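You operate a simulated robot arm through the tools that you are given. There is no shell and no other tool.

You are at the controls of a simulated robot arm. One attempt, no reset.

Task
Fill the green mat by the two cards, sand first.
Fine: a trip across and back lays 5 mm; brush each kind in with the red brush and put it back. Set down upright: red brush.

It is judged by the outcome, as a careful person would: the job done as asked, and still so three seconds after it is handed in. It fails if anything else is knocked over, pushed out of place, dropped, spilled or broken.

Robot
A 7-joint arm with a two-finger parallel gripper, fixed in place. Base frame: the origin is on the floor under the middle of its stand, x ahead of it, y to its left, z up. Units: cm, rad, N and s.
It reaches about 124.7 cm from its shoulder. Its first joint turns from -2.304 to 2.304 rad. Payload 3.91 kg.
The tool frame sits at the grasp point between the pads (the TCP): z along the fingers, y along the line on which they close. The tips reach 3 cm beyond it. Largest opening 11 cm; finger width 2, thickness 1; the body of the gripper, 4.8 by 11.2 cm, starts 5.5 cm behind the TCP.
Orientation is that of the tool frame in the base frame, as a unit quaternion [x, y, z, w]. With the fingers straight down and closing along the base's y, the tool's x points along the base's -x, its y along +y and its z along -z.

Tools
- The arm moves only by the tool step_arm. Its argument "increments" is a list of rows, each an object (a shift or turn left out is 0, a gripper value left out holds the last) with "translation": the shift along the tool's x, y, z in cm, a list of three; "rot": the turn, a rotation vector about the tool's x, y, z in rad, a list of three; "claw": the opening in per cent of the stroke, from 0 (shut) to 100 (fully open). In form: [{"translation": [dx, dy, dz], "rot": [rx, ry, rz], "claw": claw}, ...]. A call has 1 to 20 rows; each row shifts and turns the commanded pose from where the row before left it, along the tool's axes as they then stand. Each row takes 0.2 s and may step no farther than 5 cm and 0.15 rad from the row before; otherwise, or with a gripper value out of range, the whole call is refused. Where a pose cannot be reached the arm comes as near as it can. A force on the tool above 70 N (or 10 N above the force at the start of the call, whichever is more), or a blocked arm, ends the call early, and 0.2 s more pass. Each finger travels about 10.8 cm/s and halts on what it meets, pressing with about 41 N; the grip force reading is that of the motor and also rises with nothing between the fingers. The clock runs only during rows and for 0.2 s after the last one: add rows that do not move to give the fingers time. The reply holds the time, the measured pose of the TCP, the force on the tool along the base axes, the opening and the grip force, in the units named above and with some noise, with the torque about the TCP (base axes, N m) and any sound that the robot's microphone picked up.
- Cameras (640 x 400 px; columns grow to the right, rows downward): "scene" is fixed at [22, 65.06, 144.83]; the picture's right is [0.13, -0.99, 0.00], its down [-0.88, -0.12, -0.46] and it looks along [0.45, 0.06, -0.89] (base axes); focal length 214 px, centre (320, 200). "wrist" rides on the gripper at [7.2, 1.7, -10.3] in the tool frame; the picture's right is [-0.23, 0.97, 0.00], its down [-0.76, -0.18, -0.62] and it looks along [-0.61, -0.14, 0.78] (tool axes); focal length 222 px, centre (320, 200). There is no depth. A picture from a camera that has moved, and an enlarged one, comes with that camera's place and axes in the base frame and with its lens.
- get_image(camera): a new picture of that camera. No time passes.
- enlarge(camera, box): a new picture of the part [left, top, right, bottom] of that camera's present view, enlarged. No time passes.
- close_job(): hands the job in; it is judged then, once.

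Nothing tells you positions but the pictures and the camera data. Unless the task says otherwise, let go and move clear before handing in.

The tools are called after "Request:" as a command line: name --argument value ..., lists and objects as JSON in quotes. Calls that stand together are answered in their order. step_arm: Moves the arm, as the interface text tells. Its arguments: {"type":"object","properties":{"increments":{"type":"array","items":{"type":"object","properties":{"translation":{"type":"array","items":{"type":"number"}},"rot":{"type":"array","items":{"type":"number"}},"claw":{"type":"number"}}}}},"required":["increments"]} The other tools are called the same way: get_image (camera) takes a picture; enlarge (camera, box) takes an enlarged picture of a part of a camera's view; close_job () hands the job in.

At the start:

```text
time_s: 0.0
tcp_pos: [42.7, 34.62, 112.05]
tcp_rot: [0.0, 1.0, 0.0, 0.001]
ft_force: [-0.6, 1.2, 1.5]
ft_torque: [0.02, -0.03, -0.03]
gripper_width: 10.99
finger_force: 0.0
```

scene: 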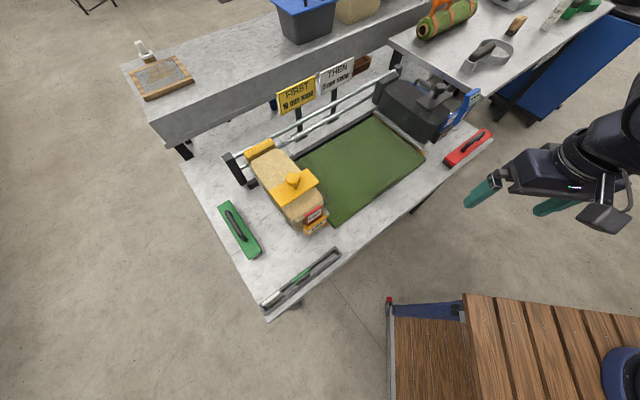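
wrist: 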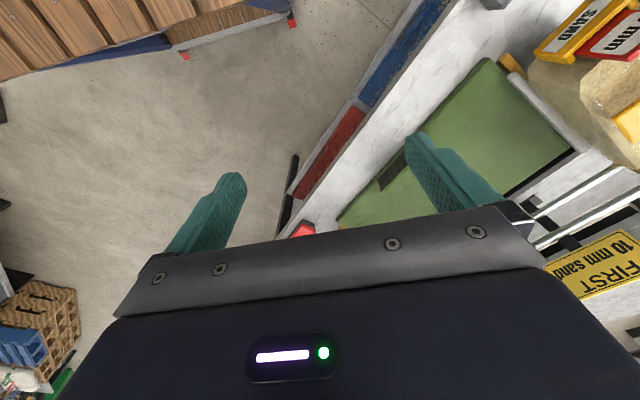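

I see a bench with a green mat (artificial turf), a yellow sand spreader on its left end, a dark one (rubber?) on the right, rails behind it, two cards ("FIRST 10 mm sand", "THEN ..."), a green brush and a red brush. I'll look closer at each before moving.

Request:
enlarge --camera "scene" --box '[260, 50, 380, 125]'

Request:
enlarge --camera "scene" --box '[220, 120, 360, 240]'

Request:
enlarge --camera "scene" --box '[350, 60, 510, 180]'

Request:
enlarge --camera "scene" --box '[200, 180, 360, 320]'

Request:
enlarge --camera "scene" --box '[170, 40, 510, 320]'

Request:
enlarge --camera "wrist" --box '[440, 0, 640, 340]'

```text
5.33 times, centred on (320, 88) of scene
camera zoom: at [22.0, 65.06, 144.83], right [0.13, -0.99, 0.0], down [-0.88, -0.12, -0.46], along [0.45, 0.06, -0.89], focal length 1144 px, centre (320, 800)
```

zoom: 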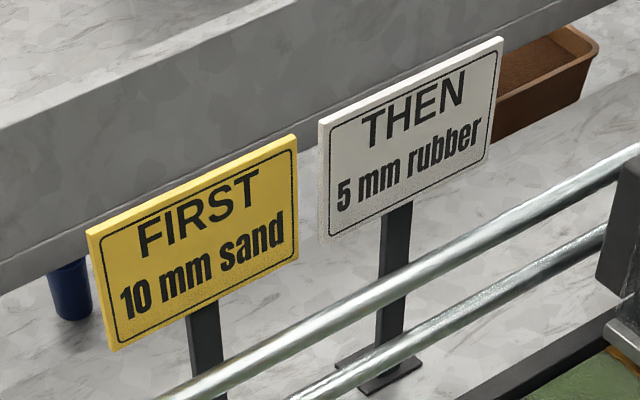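

```text
3.33 times, centred on (290, 180) of scene
camera zoom: at [22.0, 65.06, 144.83], right [0.13, -0.99, 0.0], down [-0.88, -0.12, -0.46], along [0.45, 0.06, -0.89], focal length 715 px, centre (420, 267)
```

zoom: 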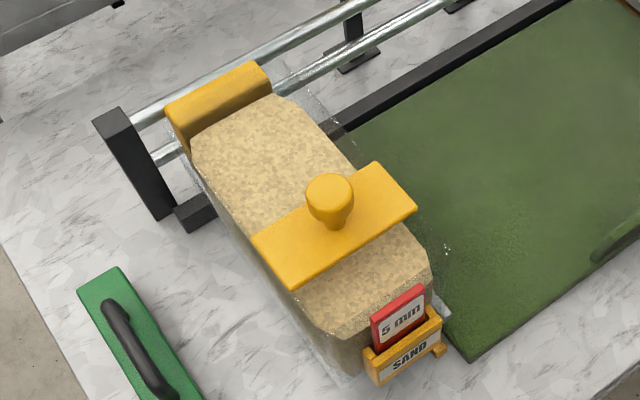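

```text
3.33 times, centred on (430, 120) of scene
camera zoom: at [22.0, 65.06, 144.83], right [0.13, -0.99, 0.0], down [-0.88, -0.12, -0.46], along [0.45, 0.06, -0.89], focal length 715 px, centre (-47, 467)
```

zoom: 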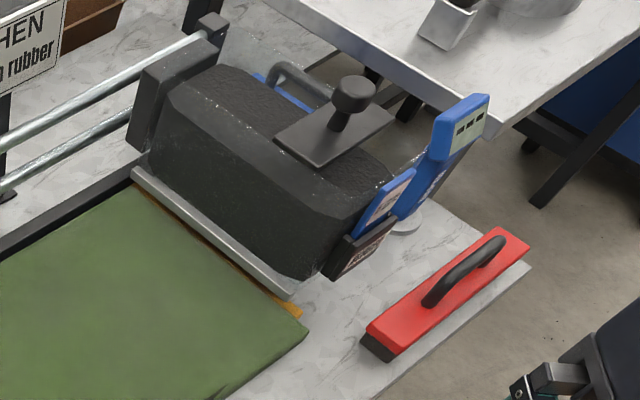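

```text
2.86 times, centred on (280, 250) of scene
camera zoom: at [22.0, 65.06, 144.83], right [0.13, -0.99, 0.0], down [-0.88, -0.12, -0.46], along [0.45, 0.06, -0.89], focal length 613 px, centre (434, 57)
```

zoom: 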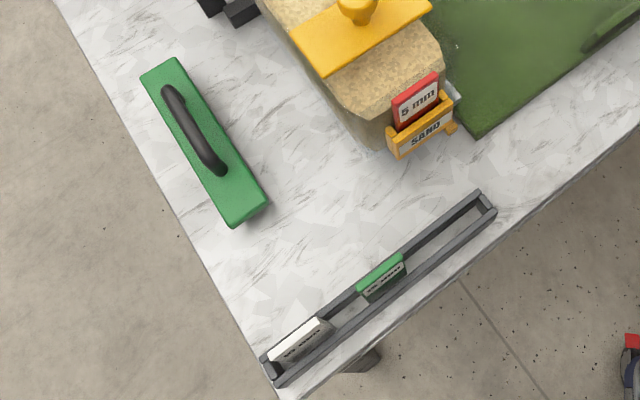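

```text
1.43 times, centred on (340, 180) of scene
camera zoom: at [22.0, 65.06, 144.83], right [0.13, -0.99, 0.0], down [-0.88, -0.12, -0.46], along [0.45, 0.06, -0.89], focal length 306 px, centre (291, 229)
```

zoom: 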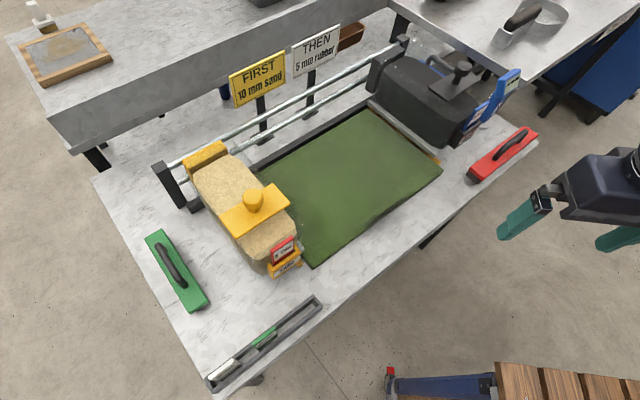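

```text
1.18 times, centred on (540, 170) of wrist
camera zoom: at [35.36, 36.33, 122.54], right [0.23, 0.97, 0.0], down [0.76, -0.18, 0.62], along [0.61, -0.14, -0.78], focal length 261 px, centre (61, 235)
```

zoom: 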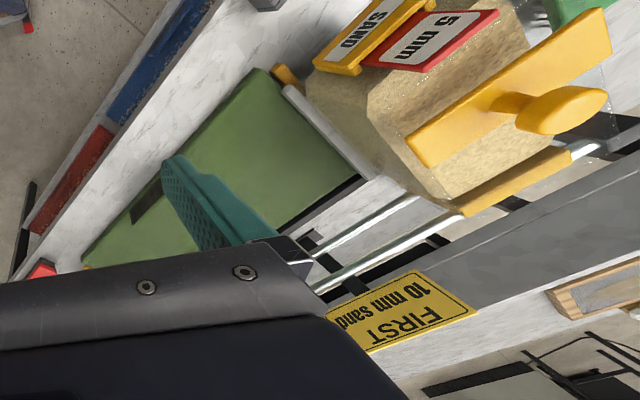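

The cards read "FIRST 10 mm sand" and "THEN 5 mm rubber"; each hopper has a plate in its end, and there is a rack of plates in front. I'll zoom in further on the small labels.

Request:
enlarge --camera "scene" --box '[295, 200, 335, 240]'

Request:
enlarge --camera "scene" --box '[260, 245, 345, 315]'

Request:
enlarge --camera "scene" --box '[425, 80, 485, 145]'

Request:
enlarge --camera "scene" --box '[365, 60, 445, 125]'

Request:
enlarge --camera "scene" --box '[435, 120, 500, 175]'

Request:
enlarge --camera "scene" --box '[210, 190, 280, 270]'

Request:
enlarge --camera "scene" --box '[215, 125, 305, 215]'

Request:
enlarge --camera "scene" --box '[270, 100, 440, 235]'

Request:
enlarge --camera "scene" --box '[390, 0, 640, 100]'

Request:
enlarge --camera "scene" --box '[350, 280, 640, 400]'

```text
10.00 times, centred on (315, 220) of scene
camera zoom: at [22.0, 65.06, 144.83], right [0.13, -0.99, 0.0], down [-0.88, -0.12, -0.46], along [0.45, 0.06, -0.89], focal length 2145 px, centre (370, 0)
```

zoom: 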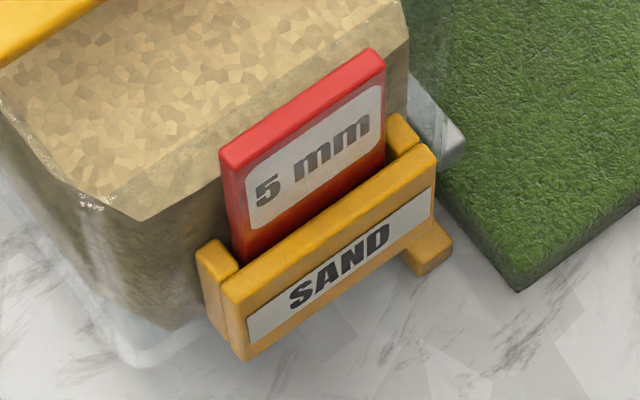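

```text
5.71 times, centred on (302, 280) of scene
camera zoom: at [22.0, 65.06, 144.83], right [0.13, -0.99, 0.0], down [-0.88, -0.12, -0.46], along [0.45, 0.06, -0.89], focal length 1226 px, centre (420, -257)
```

zoom: 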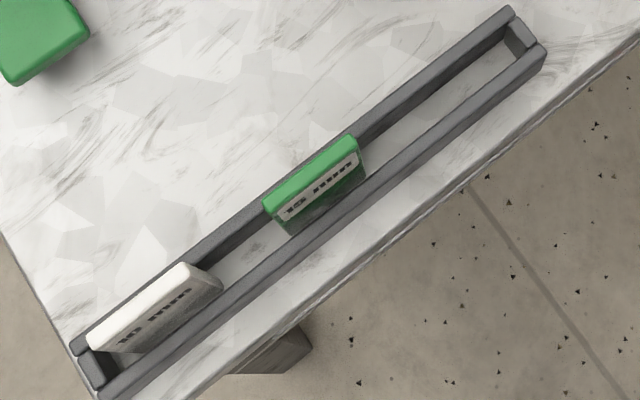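

```text
6.15 times, centred on (455, 112) of scene
camera zoom: at [22.0, 65.06, 144.83], right [0.13, -0.99, 0.0], down [-0.88, -0.12, -0.46], along [0.45, 0.06, -0.89], focal length 1320 px, centre (-511, 738)
```

zoom: 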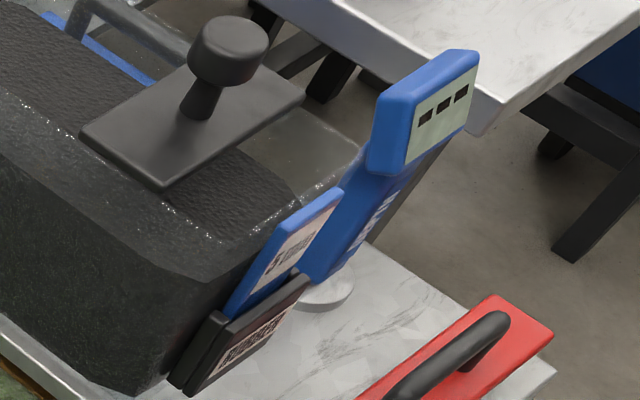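

```text
6.15 times, centred on (405, 92) of scene
camera zoom: at [22.0, 65.06, 144.83], right [0.13, -0.99, 0.0], down [-0.88, -0.12, -0.46], along [0.45, 0.06, -0.89], focal length 1320 px, centre (-203, 862)
```

zoom: 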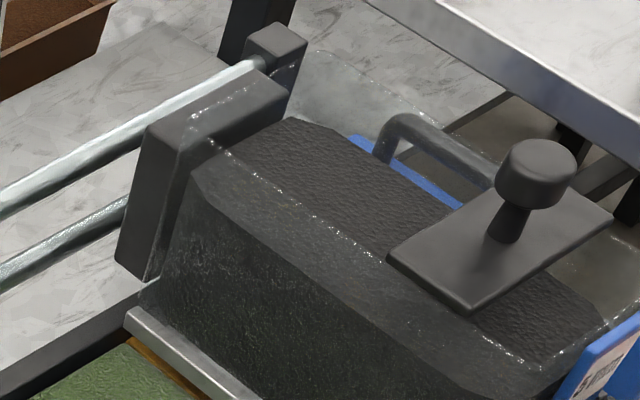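

```text
7.27 times, centred on (468, 148) of scene
camera zoom: at [22.0, 65.06, 144.83], right [0.13, -0.99, 0.0], down [-0.88, -0.12, -0.46], along [0.45, 0.06, -0.89], focal length 1560 px, centre (-753, 582)
```

zoom: 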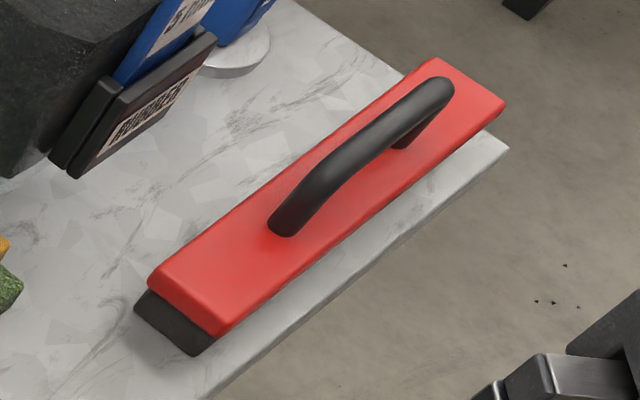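

```text
5.00 times, centred on (245, 230) of scene
camera zoom: at [22.0, 65.06, 144.83], right [0.13, -0.99, 0.0], down [-0.88, -0.12, -0.46], along [0.45, 0.06, -0.89], focal length 1072 px, centre (695, 50)
```

zoom: 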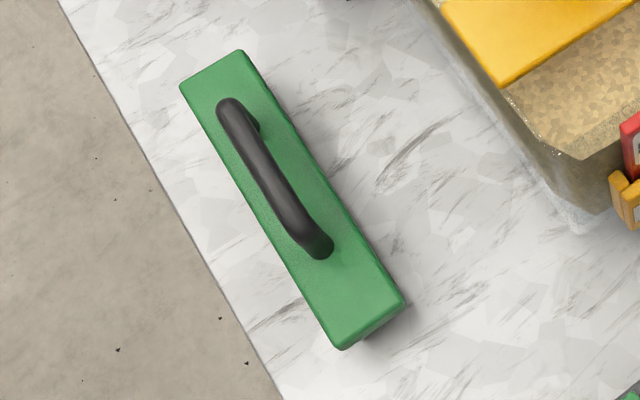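

```text
4.44 times, centred on (260, 170) of scene
camera zoom: at [22.0, 65.06, 144.83], right [0.13, -0.99, 0.0], down [-0.88, -0.12, -0.46], along [0.45, 0.06, -0.89], focal length 953 px, centre (587, 333)
```

zoom: 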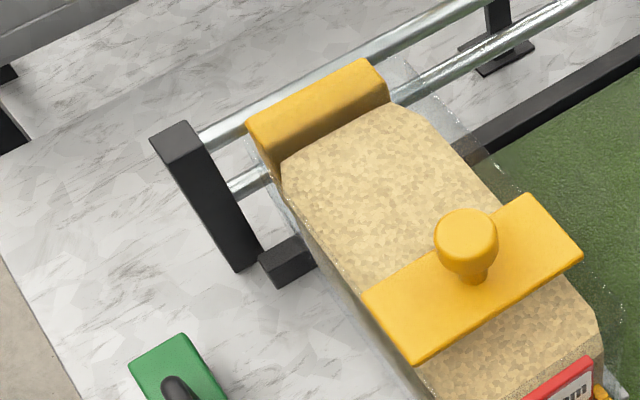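

```text
2.96 times, centred on (355, 168) of scene
camera zoom: at [22.0, 65.06, 144.83], right [0.13, -0.99, 0.0], down [-0.88, -0.12, -0.46], along [0.45, 0.06, -0.89], focal length 636 px, centre (216, 296)
```

zoom: 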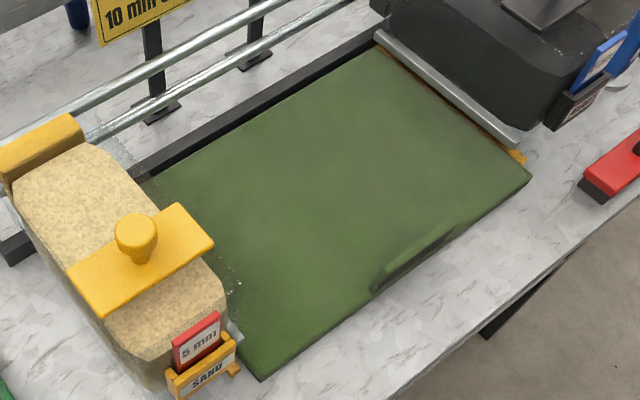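

```text
2.56 times, centred on (515, 50) of scene
camera zoom: at [22.0, 65.06, 144.83], right [0.13, -0.99, 0.0], down [-0.88, -0.12, -0.46], along [0.45, 0.06, -0.89], focal length 549 px, centre (-179, 584)
```

zoom: 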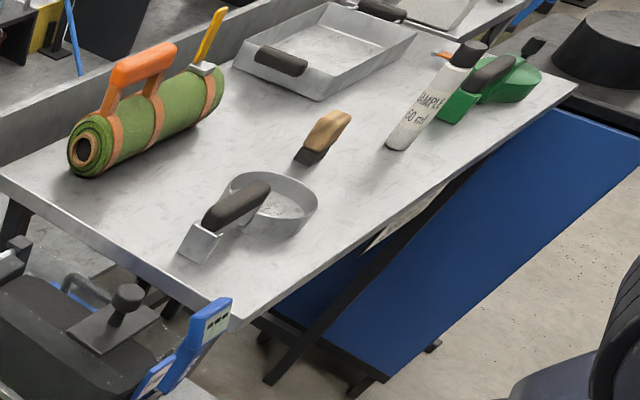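

```text
2.21 times, centred on (495, 340) of scene
camera zoom: at [22.0, 65.06, 144.83], right [0.13, -0.99, 0.0], down [-0.88, -0.12, -0.46], along [0.45, 0.06, -0.89], focal length 473 px, centre (-66, -109)
```

zoom: 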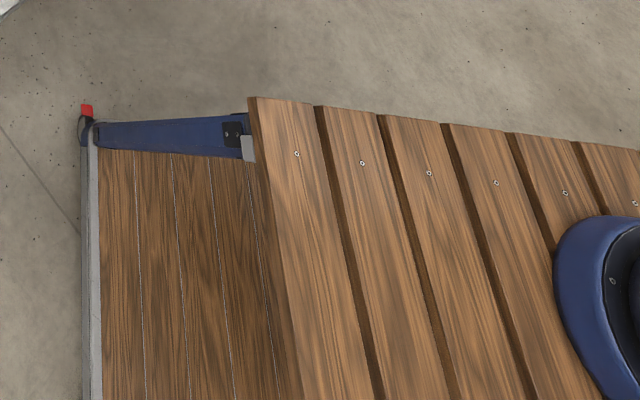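

Rack plates read "10 mm" (white) and "15 mm" (green), and both hoppers already have 5 mm gates. So I take it as two round trips of sand, brush, one round trip of rubber, brush. The bench runs diagonally, about (0.73,-0.69) in x,y. I'll raise and turn the tool to get better views and measurements.

Request:
step_arm --increments '[{"translation": [0, 0, -2], "rot": [0, 0, -0.14]}, {"translation": [0, 0, -2], "rot": [0, 0, -0.14]}, {"translation": [0, 0, -2], "rot": [0, 0, -0.14]}, {"translation": [0, 0, -2], "rot": [0, 0, -0.14]}, {"translation": [0, 0, -2], "rot": [0, 0, -0.14]}, {"translation": [0, 0, 0], "rot": [0, 0, -0.113]}, {"translation": [0, 0, 0]}]'

Request:
get_image --camera "wrist"

Request:
get_image --camera "scene"

```text
time_s: 1.6
tcp_pos: [42.56, 34.57, 121.93]
tcp_rot: [-0.396, 0.918, 0.0, 0.0]
ft_force: [-1.0, 0.5, -0.2]
ft_torque: [0.0, 0.02, -0.03]
gripper_width: 10.99
finger_force: 0.1
```

```text
taken
camera wrist: at [36.39, 30.52, 132.54], right [-0.55, 0.83, 0.0], down [0.65, 0.43, 0.62], along [0.52, 0.34, -0.78], focal length 222 px, centre (320, 200)
```

wrist: 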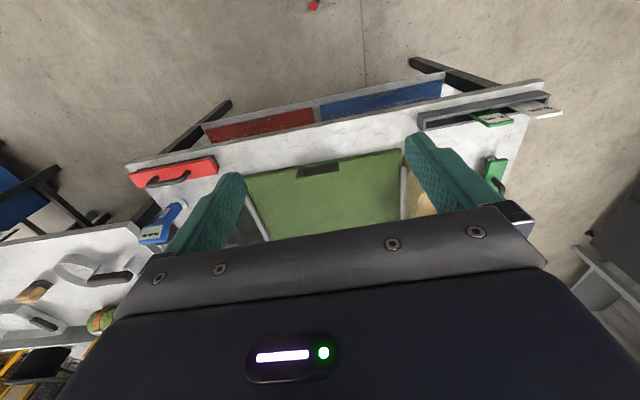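

```text
taken
```

scene: 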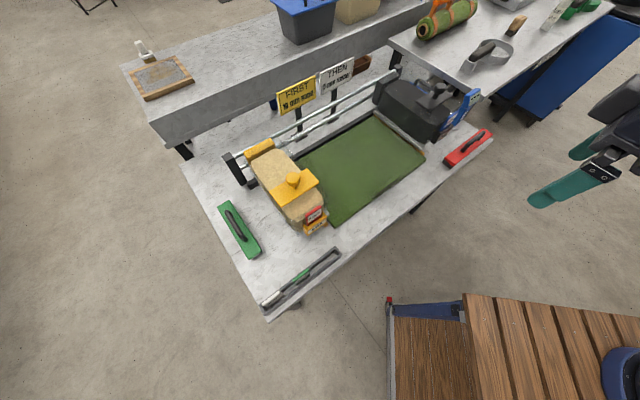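

Request:
enlarge --camera "wrist" --box '[120, 140, 280, 260]'

Request:
enlarge --camera "wrist" --box '[380, 70, 580, 220]'

Request:
enlarge --camera "wrist" --box '[230, 130, 420, 250]'

```text
3.33 times, centred on (200, 200) of wrist
camera zoom: at [36.39, 30.52, 132.54], right [-0.55, 0.83, 0.0], down [0.65, 0.43, 0.62], along [0.52, 0.34, -0.78], focal length 740 px, centre (720, 200)
```

zoom: 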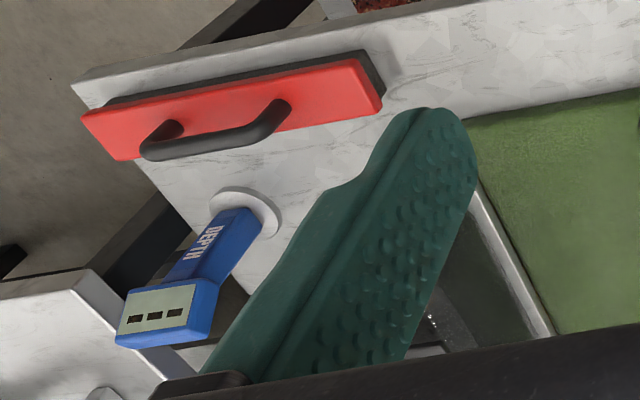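

```text
2.67 times, centred on (480, 145) of wrist
camera zoom: at [36.39, 30.52, 132.54], right [-0.55, 0.83, 0.0], down [0.65, 0.43, 0.62], along [0.52, 0.34, -0.78], focal length 592 px, centre (-107, 347)
```

zoom: 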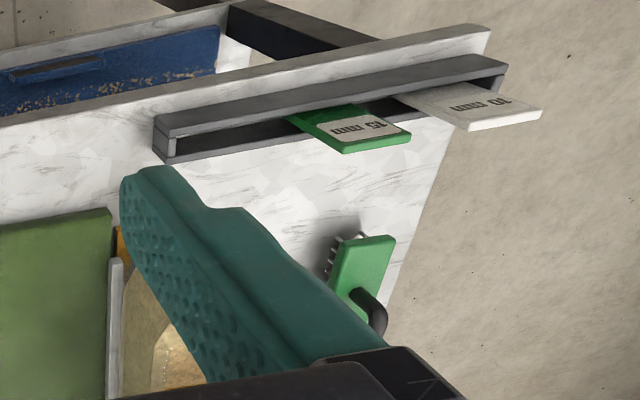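

```text
3.33 times, centred on (325, 190) of wrist
camera zoom: at [36.39, 30.52, 132.54], right [-0.55, 0.83, 0.0], down [0.65, 0.43, 0.62], along [0.52, 0.34, -0.78], focal length 740 px, centre (303, 233)
```

zoom: 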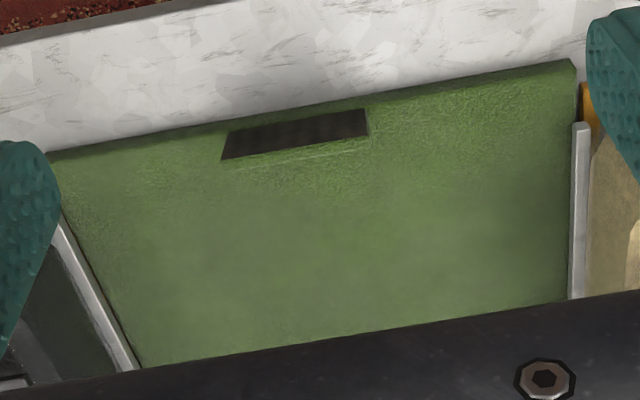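

The blue device at the right is a depth gauge, and the red brush is soft-bristled (the green one is spiked). I'll move over the sand hopper at a safe height to measure its knob and rails.

Request:
step_arm --increments '[{"translation": [-3.9, 2.52, 0]}, {"translation": [-3.9, 2.52, 0]}, {"translation": [-3.9, 2.52, 0]}, {"translation": [-3.9, 2.52, 0]}, {"translation": [-3.9, 2.52, 0]}, {"translation": [-3.9, 2.52, 0]}, {"translation": [-2.0, 2.0, 0]}, {"translation": [0, 0, 0]}, {"translation": [0, 0, 0]}]'

Request:
get_image --camera "wrist"

Request:
get_image --camera "scene"

```text
time_s: 3.6
tcp_pos: [47.56, 64.89, 121.92]
tcp_rot: [-0.395, 0.919, 0.0, 0.0]
ft_force: [0.3, 0.2, -0.4]
ft_torque: [0.01, 0.02, 0.03]
gripper_width: 11.02
finger_force: 0.0
```

```text
taken
camera wrist: at [41.31, 60.74, 132.47], right [-0.55, 0.83, 0.0], down [0.65, 0.43, 0.62], along [0.52, 0.34, -0.78], focal length 222 px, centre (320, 200)
```

wrist: 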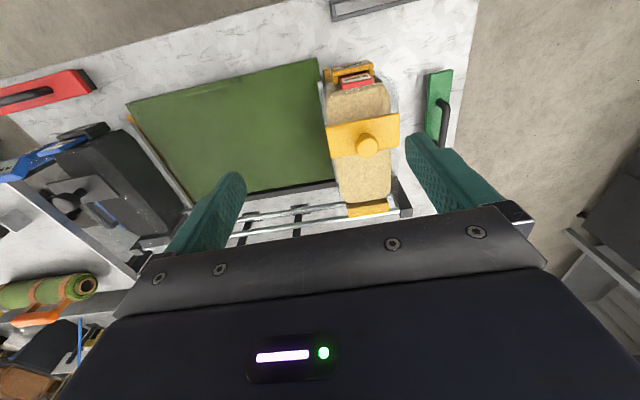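

```text
taken
```

scene: 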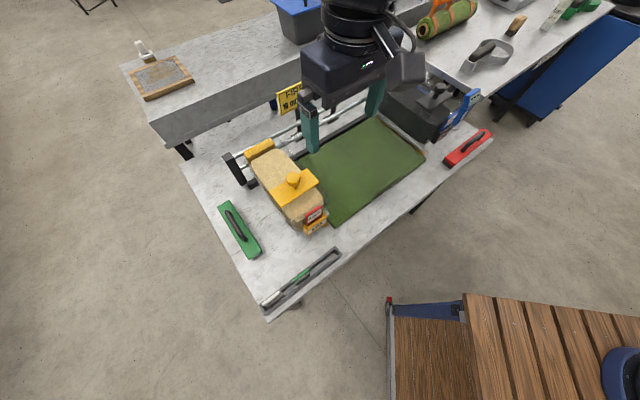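

Request:
enlarge --camera "wrist" --box '[300, 50, 460, 230]'

Request:
enlarge --camera "wrist" --box '[0, 50, 220, 260]'

Request:
enlarge --camera "wrist" --box '[110, 40, 360, 260]'

```text
2.22 times, centred on (380, 140) of wrist
camera zoom: at [41.31, 60.74, 132.47], right [-0.55, 0.83, 0.0], down [0.65, 0.43, 0.62], along [0.52, 0.34, -0.78], focal length 494 px, centre (187, 333)
```

zoom: 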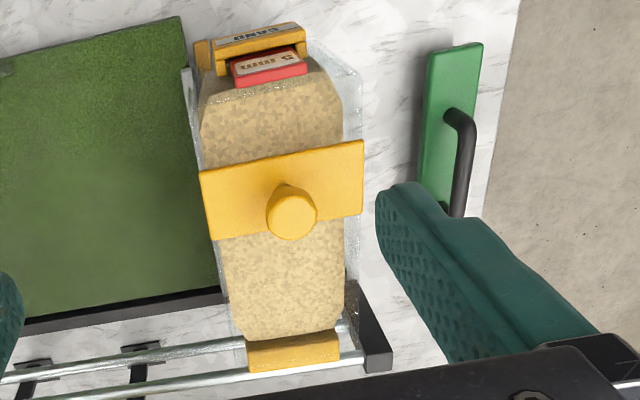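

```text
1.90 times, centred on (110, 155) of wrist
camera zoom: at [41.31, 60.74, 132.47], right [-0.55, 0.83, 0.0], down [0.65, 0.43, 0.62], along [0.52, 0.34, -0.78], focal length 423 px, centre (720, 286)
```

zoom: 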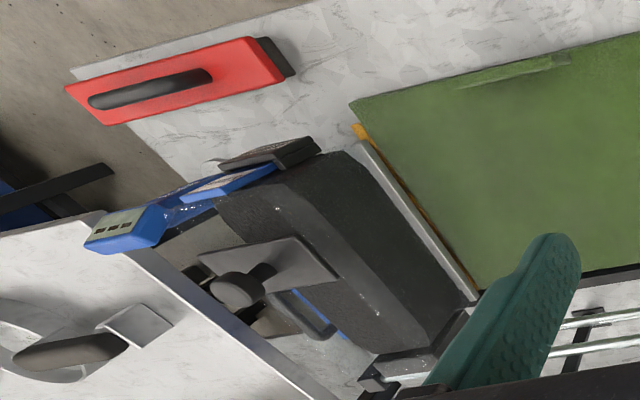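

```text
1.82 times, centred on (235, 150) of wrist
camera zoom: at [41.31, 60.74, 132.47], right [-0.55, 0.83, 0.0], down [0.65, 0.43, 0.62], along [0.52, 0.34, -0.78], focal length 404 px, centre (474, 291)
```

zoom: 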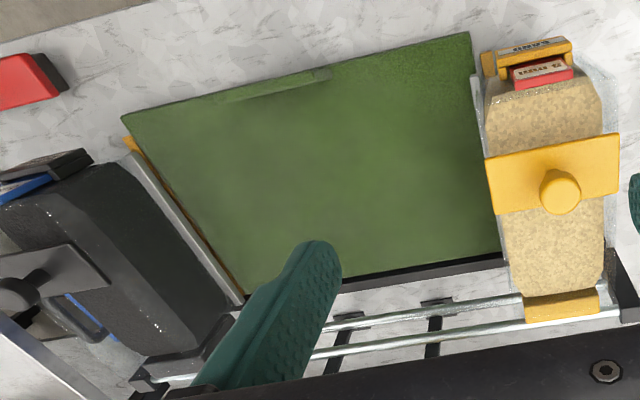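

Using both cameras, the rails run very close to -45° in the x,y plane. I put the sand knob near (50.2, 75.6, 99.5) and the rubber knob near (90.8, 34.8). I'll hover over the sand knob, with the fingers closing along the rail, and check the alignment.

Request:
step_arm --increments '[{"rot": [0, 0, 0.0265]}, {"translation": [-3.13, 1.91, 0]}, {"translation": [-3.13, 1.91, 0]}, {"translation": [-3.13, 1.91, 0]}, {"translation": [0, 0, 4]}, {"translation": [0, 0, 4]}, {"translation": [0, 0, 4]}, {"translation": [0, 0, 0]}, {"translation": [0, 0, 0]}]'

Request:
get_image --camera "wrist"

Request:
get_image --camera "scene"

```text
time_s: 5.6
tcp_pos: [50.28, 75.52, 110.08]
tcp_rot: [-0.384, 0.923, 0.0, 0.0]
ft_force: [-0.7, -0.9, 0.5]
ft_torque: [-0.02, -0.02, 0.0]
gripper_width: 11.0
finger_force: 0.1
```

```text
taken
camera wrist: at [43.82, 71.53, 120.65], right [-0.53, 0.85, 0.0], down [0.66, 0.41, 0.62], along [0.53, 0.33, -0.78], focal length 222 px, centre (320, 200)
```

wrist: 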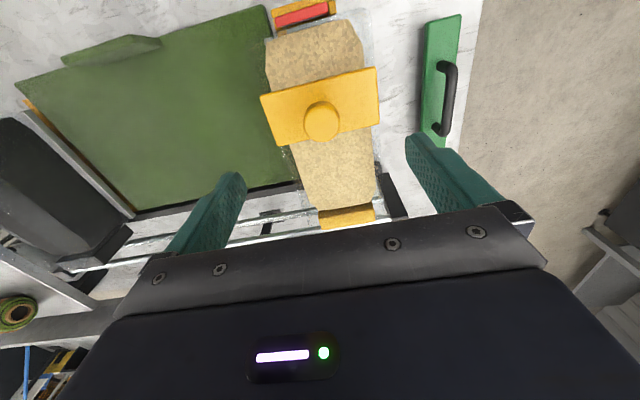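

```text
taken
```

scene: 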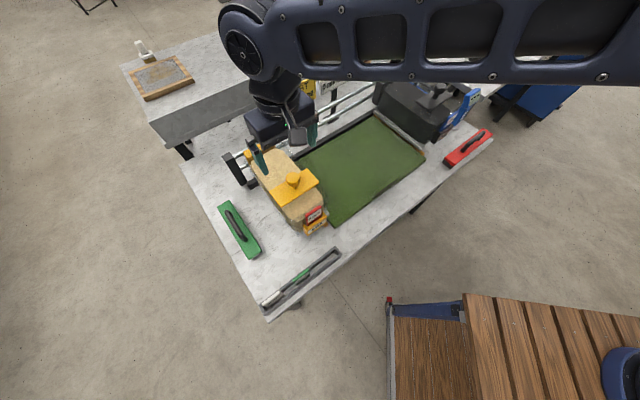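

The knob sits right where expected below the grasp point. I'll descend around it with the fingers open, and check before closing.

Request:
step_arm --increments '[{"translation": [0, 0, 2]}, {"translation": [0, 0, 2]}, {"translation": [0, 0, 2]}, {"translation": [0, 0, 1.5]}, {"translation": [0, 0, 1.5]}, {"translation": [0, 0, 1]}, {"translation": [0, 0, 0]}]'

Request:
get_image --camera "wrist"

Request:
enlarge --camera "scene" --box '[230, 110, 350, 240]'

```text
time_s: 7.2
tcp_pos: [50.15, 75.55, 100.17]
tcp_rot: [-0.384, 0.923, 0.0, 0.0]
ft_force: [-0.3, -0.2, 0.3]
ft_torque: [-0.04, -0.01, -0.01]
gripper_width: 10.97
finger_force: 0.2
```

```text
taken
camera wrist: at [43.84, 71.66, 110.6], right [-0.53, 0.85, 0.0], down [0.66, 0.41, 0.62], along [0.53, 0.33, -0.78], focal length 222 px, centre (320, 200)
```

wrist: 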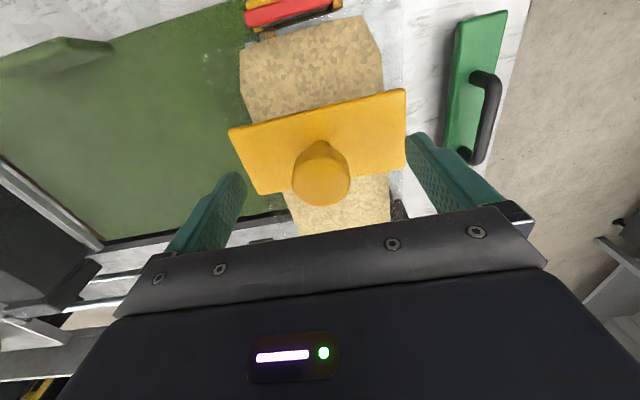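

```text
3.08 times, centred on (290, 175) of scene
camera zoom: at [22.0, 65.06, 144.83], right [0.13, -0.99, 0.0], down [-0.88, -0.12, -0.46], along [0.45, 0.06, -0.89], focal length 660 px, centre (412, 277)
```

zoom: 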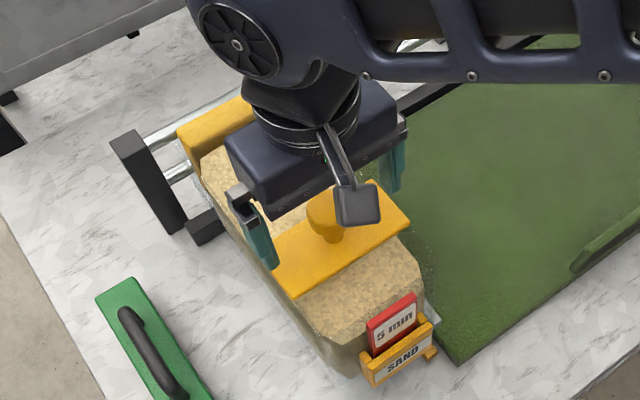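

Request:
step_arm --increments '[{"translation": [0, 0, 1.0]}, {"claw": 20}, {"claw": 20}, {"claw": 20}, {"claw": 20}]'

Request:
get_image --camera "wrist"

Request:
enlarge --camera "scene" --box '[230, 110, 350, 240]'

```text
time_s: 8.4
tcp_pos: [50.09, 75.42, 99.01]
tcp_rot: [-0.384, 0.923, 0.0, 0.0]
ft_force: [-1.9, -1.2, -2.2]
ft_torque: [0.59, 0.22, 0.11]
gripper_width: 3.36
finger_force: 45.0
```

```text
taken
camera wrist: at [43.87, 71.56, 109.55], right [-0.53, 0.85, 0.0], down [0.66, 0.41, 0.62], along [0.53, 0.33, -0.78], focal length 222 px, centre (320, 200)
```

wrist: 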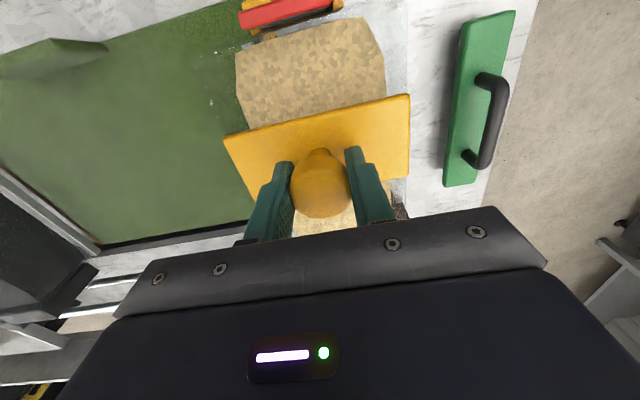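

```text
3.08 times, centred on (290, 175) of scene
camera zoom: at [22.0, 65.06, 144.83], right [0.13, -0.99, 0.0], down [-0.88, -0.12, -0.46], along [0.45, 0.06, -0.89], focal length 660 px, centre (412, 277)
```

zoom: 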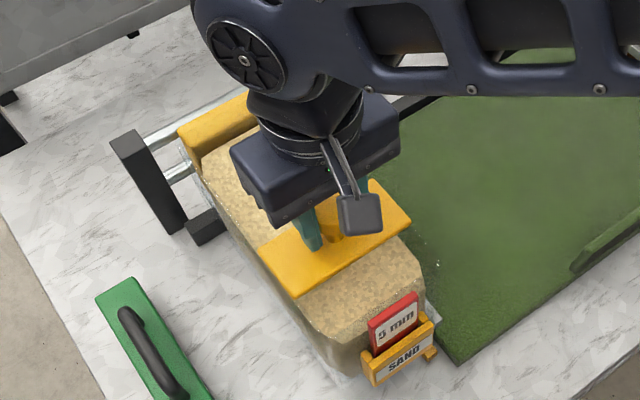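

The knob is held. I'll start pulling the sand hopper slowly along the rail, toward the rubber end, and watch the forces.

Request:
step_arm --increments '[{"translation": [0, -0.5, 0]}, {"translation": [0, -0.8, 0]}, {"translation": [0, -1, 0]}, {"translation": [0, -1, 0]}, {"translation": [0, -1, 0]}, {"translation": [0, -0.7, 0]}]'

Request:
get_image --camera "scene"

Request:
enlarge --camera "scene" --box '[220, 120, 360, 240]'

```text
time_s: 9.8
tcp_pos: [53.7, 72.01, 99.0]
tcp_rot: [-0.382, 0.924, 0.0, 0.0]
ft_force: [-9.3, -7.9, -4.7]
ft_torque: [1.2, -0.13, -0.07]
gripper_width: 3.38
finger_force: 45.3
```

```text
taken
```

scene: 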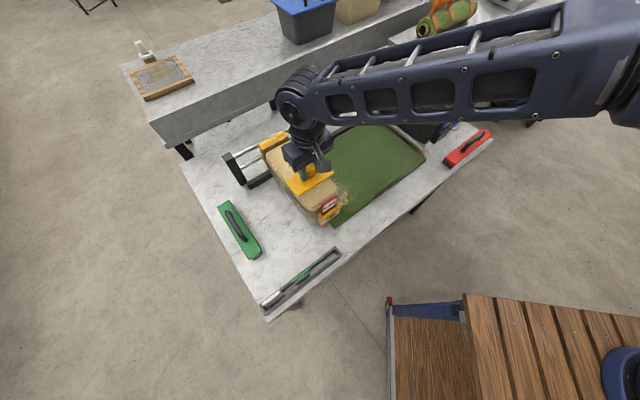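

```text
3.33 times, centred on (290, 180) of scene
camera zoom: at [22.0, 65.06, 144.83], right [0.13, -0.99, 0.0], down [-0.88, -0.12, -0.46], along [0.45, 0.06, -0.89], focal length 715 px, centre (420, 267)
```

zoom: 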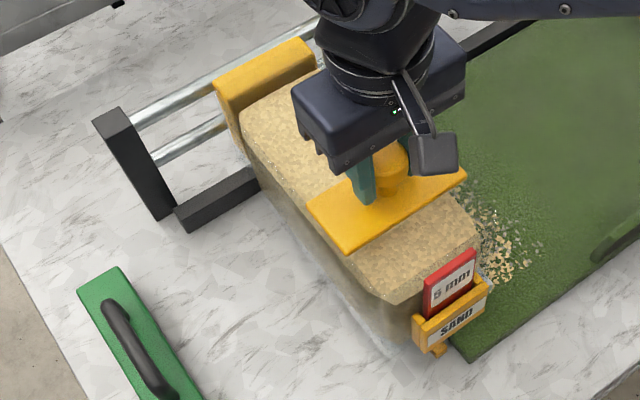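

It slides and lays sand, with a side load of about 12 N. I'll keep going and bias slightly toward the robot to follow the rail.

Request:
step_arm --increments '[{"translation": [0.05, -1, 0]}, {"translation": [0.05, -1, 0]}, {"translation": [0.05, -1, 0]}, {"translation": [0.05, -1, 0]}, {"translation": [0, -1, 0]}, {"translation": [0, -1, 0]}]'

Request:
enlarge --camera "scene" --box '[220, 100, 440, 240]'

```text
time_s: 11.2
tcp_pos: [58.01, 67.59, 99.01]
tcp_rot: [-0.383, 0.924, 0.001, 0.001]
ft_force: [15.3, 14.4, 4.7]
ft_torque: [1.22, -0.49, 0.01]
gripper_width: 3.37
finger_force: 44.9
```

```text
2.86 times, centred on (330, 170) of scene
camera zoom: at [22.0, 65.06, 144.83], right [0.13, -0.99, 0.0], down [-0.88, -0.12, -0.46], along [0.45, 0.06, -0.89], focal length 613 px, centre (291, 286)
```

zoom: 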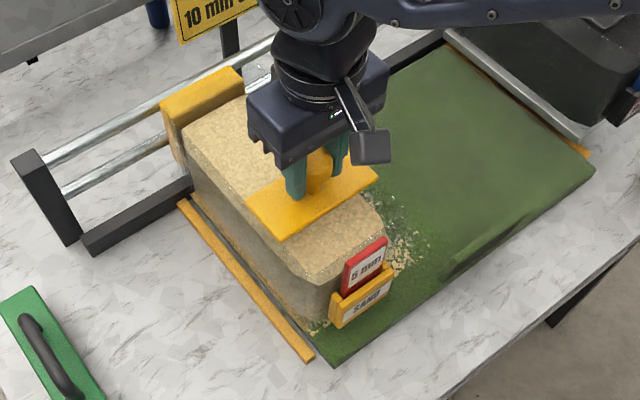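

Request:
step_arm --increments '[{"translation": [-0.06, -1, 0]}, {"translation": [-0.06, -1, 0]}, {"translation": [0, -1.2, 0]}, {"translation": [0, -1.2, 0]}, {"translation": [0, -1.2, 0]}, {"translation": [0, -1.2, 0]}, {"translation": [0, -1.2, 0]}, {"translation": [0, -1, 0]}, {"translation": [0, -1, 0]}]'

Request:
enlarge --camera "scene" --box '[220, 100, 440, 240]'

```text
time_s: 13.2
tcp_pos: [65.13, 60.56, 98.97]
tcp_rot: [-0.384, 0.923, 0.001, 0.0]
ft_force: [1.4, 1.2, 6.5]
ft_torque: [1.33, -0.45, 0.09]
gripper_width: 3.39
finger_force: 45.2
```

```text
2.86 times, centred on (330, 170) of scene
camera zoom: at [22.0, 65.06, 144.83], right [0.13, -0.99, 0.0], down [-0.88, -0.12, -0.46], along [0.45, 0.06, -0.89], focal length 613 px, centre (291, 286)
```

zoom: 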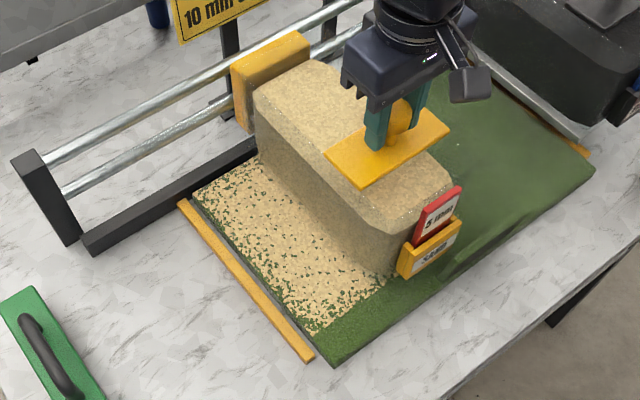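

It's laying sand behind it evenly, and the side load is now near zero. I'll continue across, stopping well short of the rubber hopper to check the gap.

Request:
step_arm --increments '[{"translation": [0, -1.2, 0]}, {"translation": [0, -1.2, 0]}, {"translation": [0, -1.2, 0]}, {"translation": [0, -1.2, 0]}, {"translation": [0, -1.2, 0]}, {"translation": [0, -1.2, 0]}, {"translation": [0, -1.2, 0]}, {"translation": [0, -1.2, 0]}, {"translation": [0, -1.2, 0]}, {"translation": [0, -1.2, 0]}, {"translation": [0, -1, 0]}, {"translation": [0, -1, 0]}, {"translation": [0, -1, 0]}]'

Request:
enlarge --camera "scene" --box '[270, 60, 490, 200]'

Request:
get_image --camera "wrist"

```text
time_s: 16.0
tcp_pos: [75.76, 50.23, 99.18]
tcp_rot: [-0.382, 0.924, 0.0, 0.0]
ft_force: [7.7, 10.4, -27.0]
ft_torque: [0.07, -0.88, -0.2]
gripper_width: 3.36
finger_force: 45.0
```

```text
2.86 times, centred on (380, 130) of scene
camera zoom: at [22.0, 65.06, 144.83], right [0.13, -0.99, 0.0], down [-0.88, -0.12, -0.46], along [0.45, 0.06, -0.89], focal length 613 px, centre (149, 400)
```

zoom: 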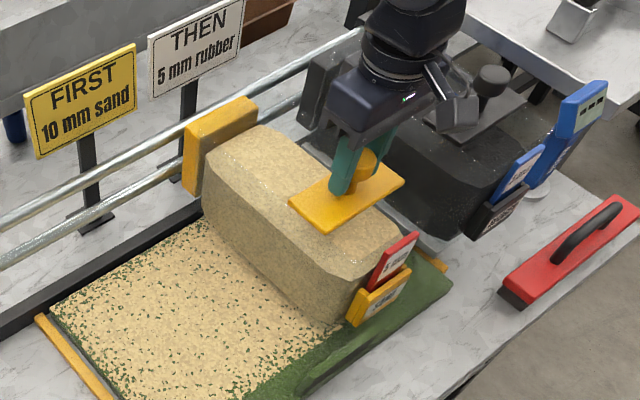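

```text
taken
camera wrist: at [69.35, 46.22, 109.65], right [-0.53, 0.85, 0.0], down [0.66, 0.41, 0.62], along [0.53, 0.33, -0.78], focal length 222 px, centre (320, 200)
```

wrist: 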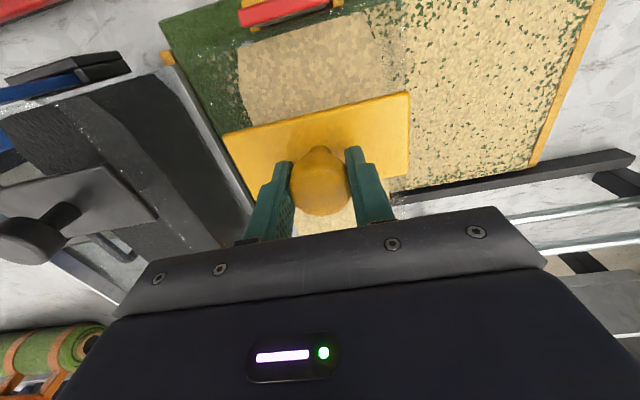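

The lift force crept up to 27 N, probably from a slight drift upward, so I'll correct the height. First I'll look at the gap to the rubber hopper.

Request:
enlarge --camera "wrist" --box '[130, 0, 330, 220]'

Request:
enlarge --camera "scene" --box '[370, 110, 440, 180]'

```text
1.82 times, centred on (230, 110) of wrist
camera zoom: at [69.35, 46.22, 109.65], right [-0.53, 0.85, 0.0], down [0.66, 0.41, 0.62], along [0.53, 0.33, -0.78], focal length 404 px, centre (484, 364)
```

zoom: 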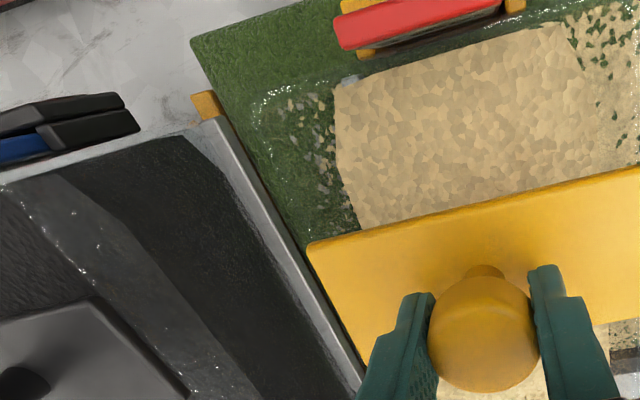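

```text
5.71 times, centred on (405, 145) of scene
camera zoom: at [22.0, 65.06, 144.83], right [0.13, -0.99, 0.0], down [-0.88, -0.12, -0.46], along [0.45, 0.06, -0.89], focal length 1226 px, centre (-166, 514)
```

zoom: 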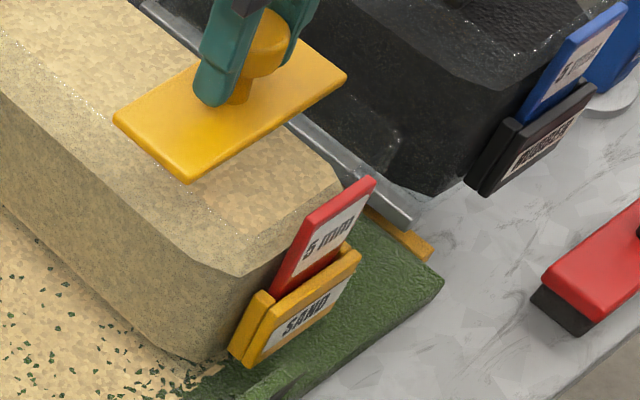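

The gap between the two lips is about 9 cm. I'll correct the height slightly and advance another 6 cm.

Request:
step_arm --increments '[{"translation": [0, 0, 0.12]}, {"translation": [0, -1, 0.02]}, {"translation": [0, -1, 0]}, {"translation": [0, -1, 0]}, {"translation": [0, -1, 0]}, {"translation": [0, -1, 0]}, {"translation": [0, -1, 0]}]'

Request:
enlarge --camera "wrist" --box '[130, 0, 330, 220]'

Request:
enlarge --camera "scene" --box '[360, 90, 460, 180]'

```text
time_s: 17.6
tcp_pos: [79.74, 45.93, 99.1]
tcp_rot: [-0.383, 0.924, 0.0, 0.001]
ft_force: [7.2, 8.4, 34.2]
ft_torque: [0.73, 0.41, 0.03]
gripper_width: 3.39
finger_force: 45.6
```

```text
1.82 times, centred on (230, 110) of wrist
camera zoom: at [73.5, 41.95, 109.51], right [-0.53, 0.85, 0.0], down [0.66, 0.41, 0.62], along [0.53, 0.33, -0.78], focal length 404 px, centre (484, 364)
```

zoom: 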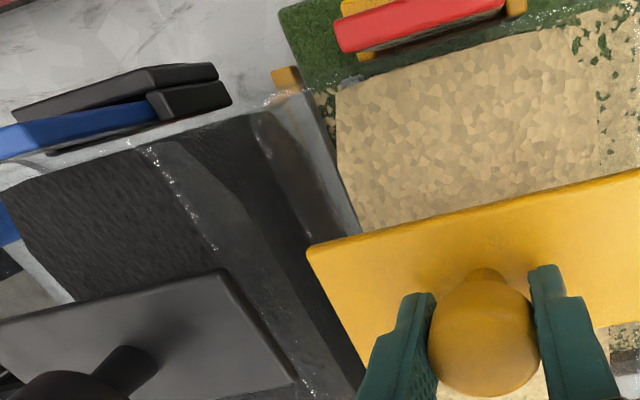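

```text
4.44 times, centred on (410, 135) of scene
camera zoom: at [22.0, 65.06, 144.83], right [0.13, -0.99, 0.0], down [-0.88, -0.12, -0.46], along [0.45, 0.06, -0.89], focal length 953 px, centre (-80, 489)
```

zoom: 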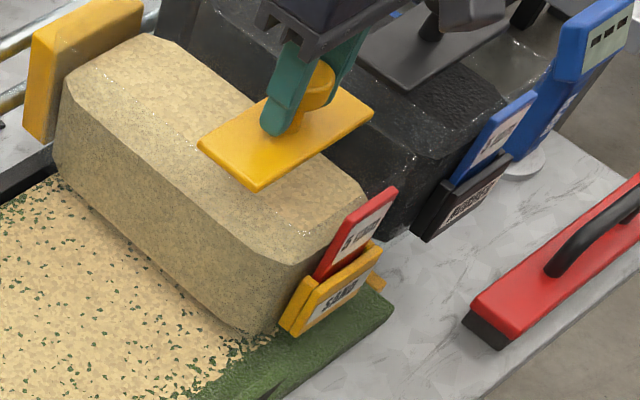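

Request:
enlarge --camera "wrist" --box '[210, 10, 270, 110]'

Request:
step_arm --increments '[{"translation": [0, 0, -0.08]}, {"translation": [0, 0, 0]}]'

```text
4.00 times, centred on (240, 60) of wrist
camera zoom: at [73.5, 41.95, 109.51], right [-0.53, 0.85, 0.0], down [0.66, 0.41, 0.62], along [0.53, 0.33, -0.78], focal length 888 px, centre (640, 760)
```

zoom: 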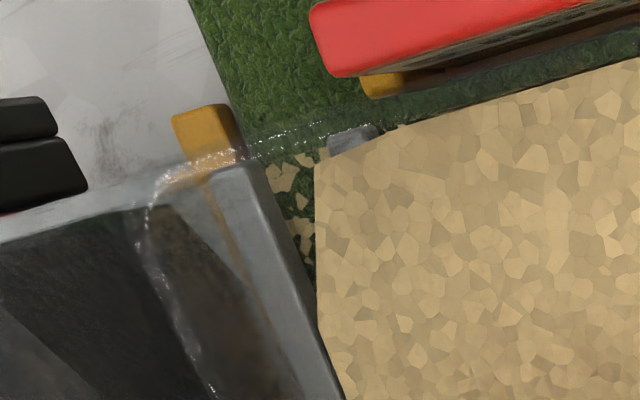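

```text
time_s: 18.2
tcp_pos: [79.78, 45.88, 98.95]
tcp_rot: [-0.384, 0.923, 0.0, 0.0]
ft_force: [3.5, 3.2, 25.7]
ft_torque: [0.93, 0.05, -0.07]
gripper_width: 3.38
finger_force: 44.9
```

The lips are roughly 2 cm apart. I'll close the gap in small steps and watch the force along the rail, since the rubber hopper must not be bumped.

Request:
step_arm --increments '[{"translation": [0, -0.4, -0.05]}, {"translation": [0, -0.4, 0]}, {"translation": [0, 0, 0]}]'

Request:
enlarge --camera "wrist" --box '[210, 10, 270, 110]'

Request:
enlarge --camera "scene" --box '[390, 110, 450, 165]'

```text
time_s: 19.0
tcp_pos: [80.4, 45.26, 98.88]
tcp_rot: [-0.383, 0.924, 0.0, 0.001]
ft_force: [14.0, 14.9, 10.4]
ft_torque: [0.77, -0.05, 0.08]
gripper_width: 3.36
finger_force: 44.8
```

```text
4.00 times, centred on (240, 60) of wrist
camera zoom: at [74.14, 41.32, 109.49], right [-0.53, 0.85, 0.0], down [0.66, 0.41, 0.62], along [0.53, 0.33, -0.78], focal length 888 px, centre (640, 760)
```

zoom: 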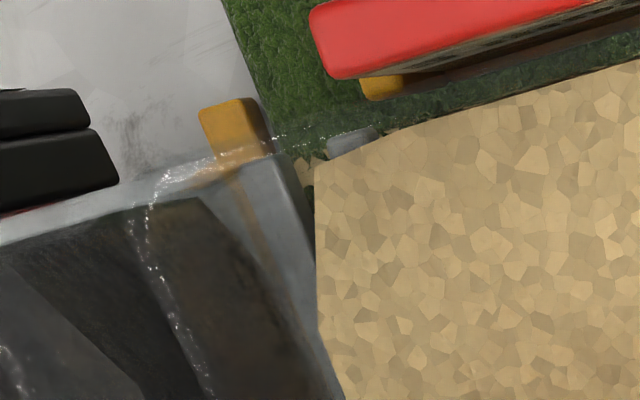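

```text
7.27 times, centred on (420, 138) of scene
camera zoom: at [22.0, 65.06, 144.83], right [0.13, -0.99, 0.0], down [-0.88, -0.12, -0.46], along [0.45, 0.06, -0.89], focal length 1560 px, centre (-407, 654)
```

zoom: 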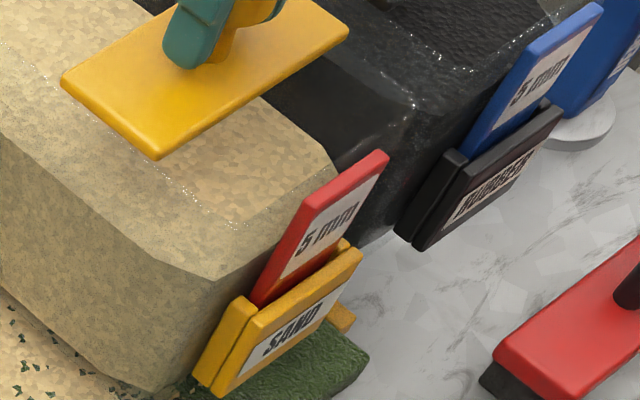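

Request:
step_arm --increments '[{"translation": [-0.08, -0.3, 0]}, {"translation": [0, -0.3, 0]}, {"translation": [0, 0, 0]}]'

Request:
enlarge --camera "wrist" --box '[210, 10, 270, 110]'

Request:
enlarge --camera "wrist" --box '[90, 0, 330, 260]'

```text
time_s: 19.8
tcp_pos: [80.93, 44.74, 98.93]
tcp_rot: [-0.383, 0.924, 0.0, -0.001]
ft_force: [1.3, 2.0, 12.6]
ft_torque: [-0.37, 1.29, 0.11]
gripper_width: 3.39
finger_force: 44.7
```

```text
4.00 times, centred on (240, 60) of wrist
camera zoom: at [74.58, 40.9, 109.5], right [-0.53, 0.85, 0.0], down [0.66, 0.41, 0.62], along [0.53, 0.33, -0.78], focal length 888 px, centre (640, 760)
```

zoom: 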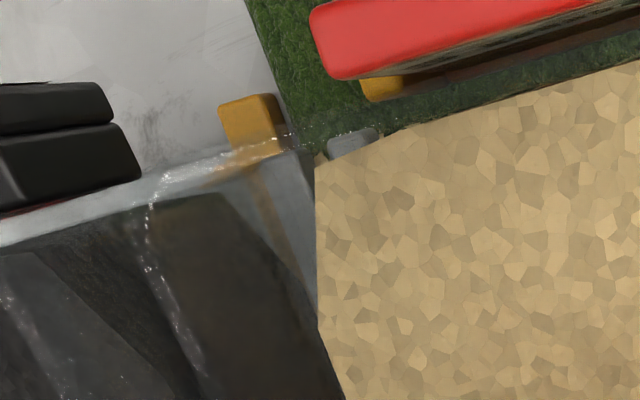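

```text
1.54 times, centred on (210, 130) of wrist
camera zoom: at [74.58, 40.9, 109.5], right [-0.53, 0.85, 0.0], down [0.66, 0.41, 0.62], along [0.53, 0.33, -0.78], focal length 342 px, centre (489, 308)
```

zoom: 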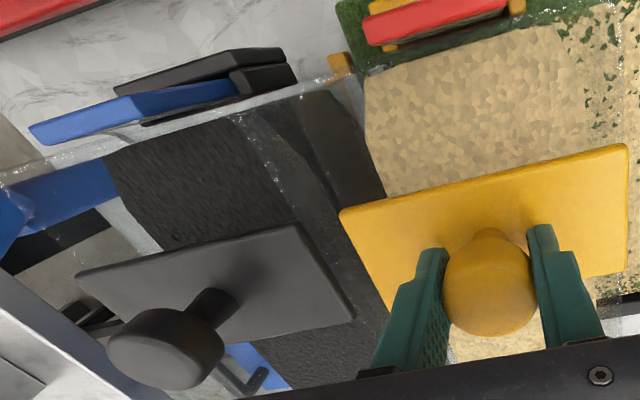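

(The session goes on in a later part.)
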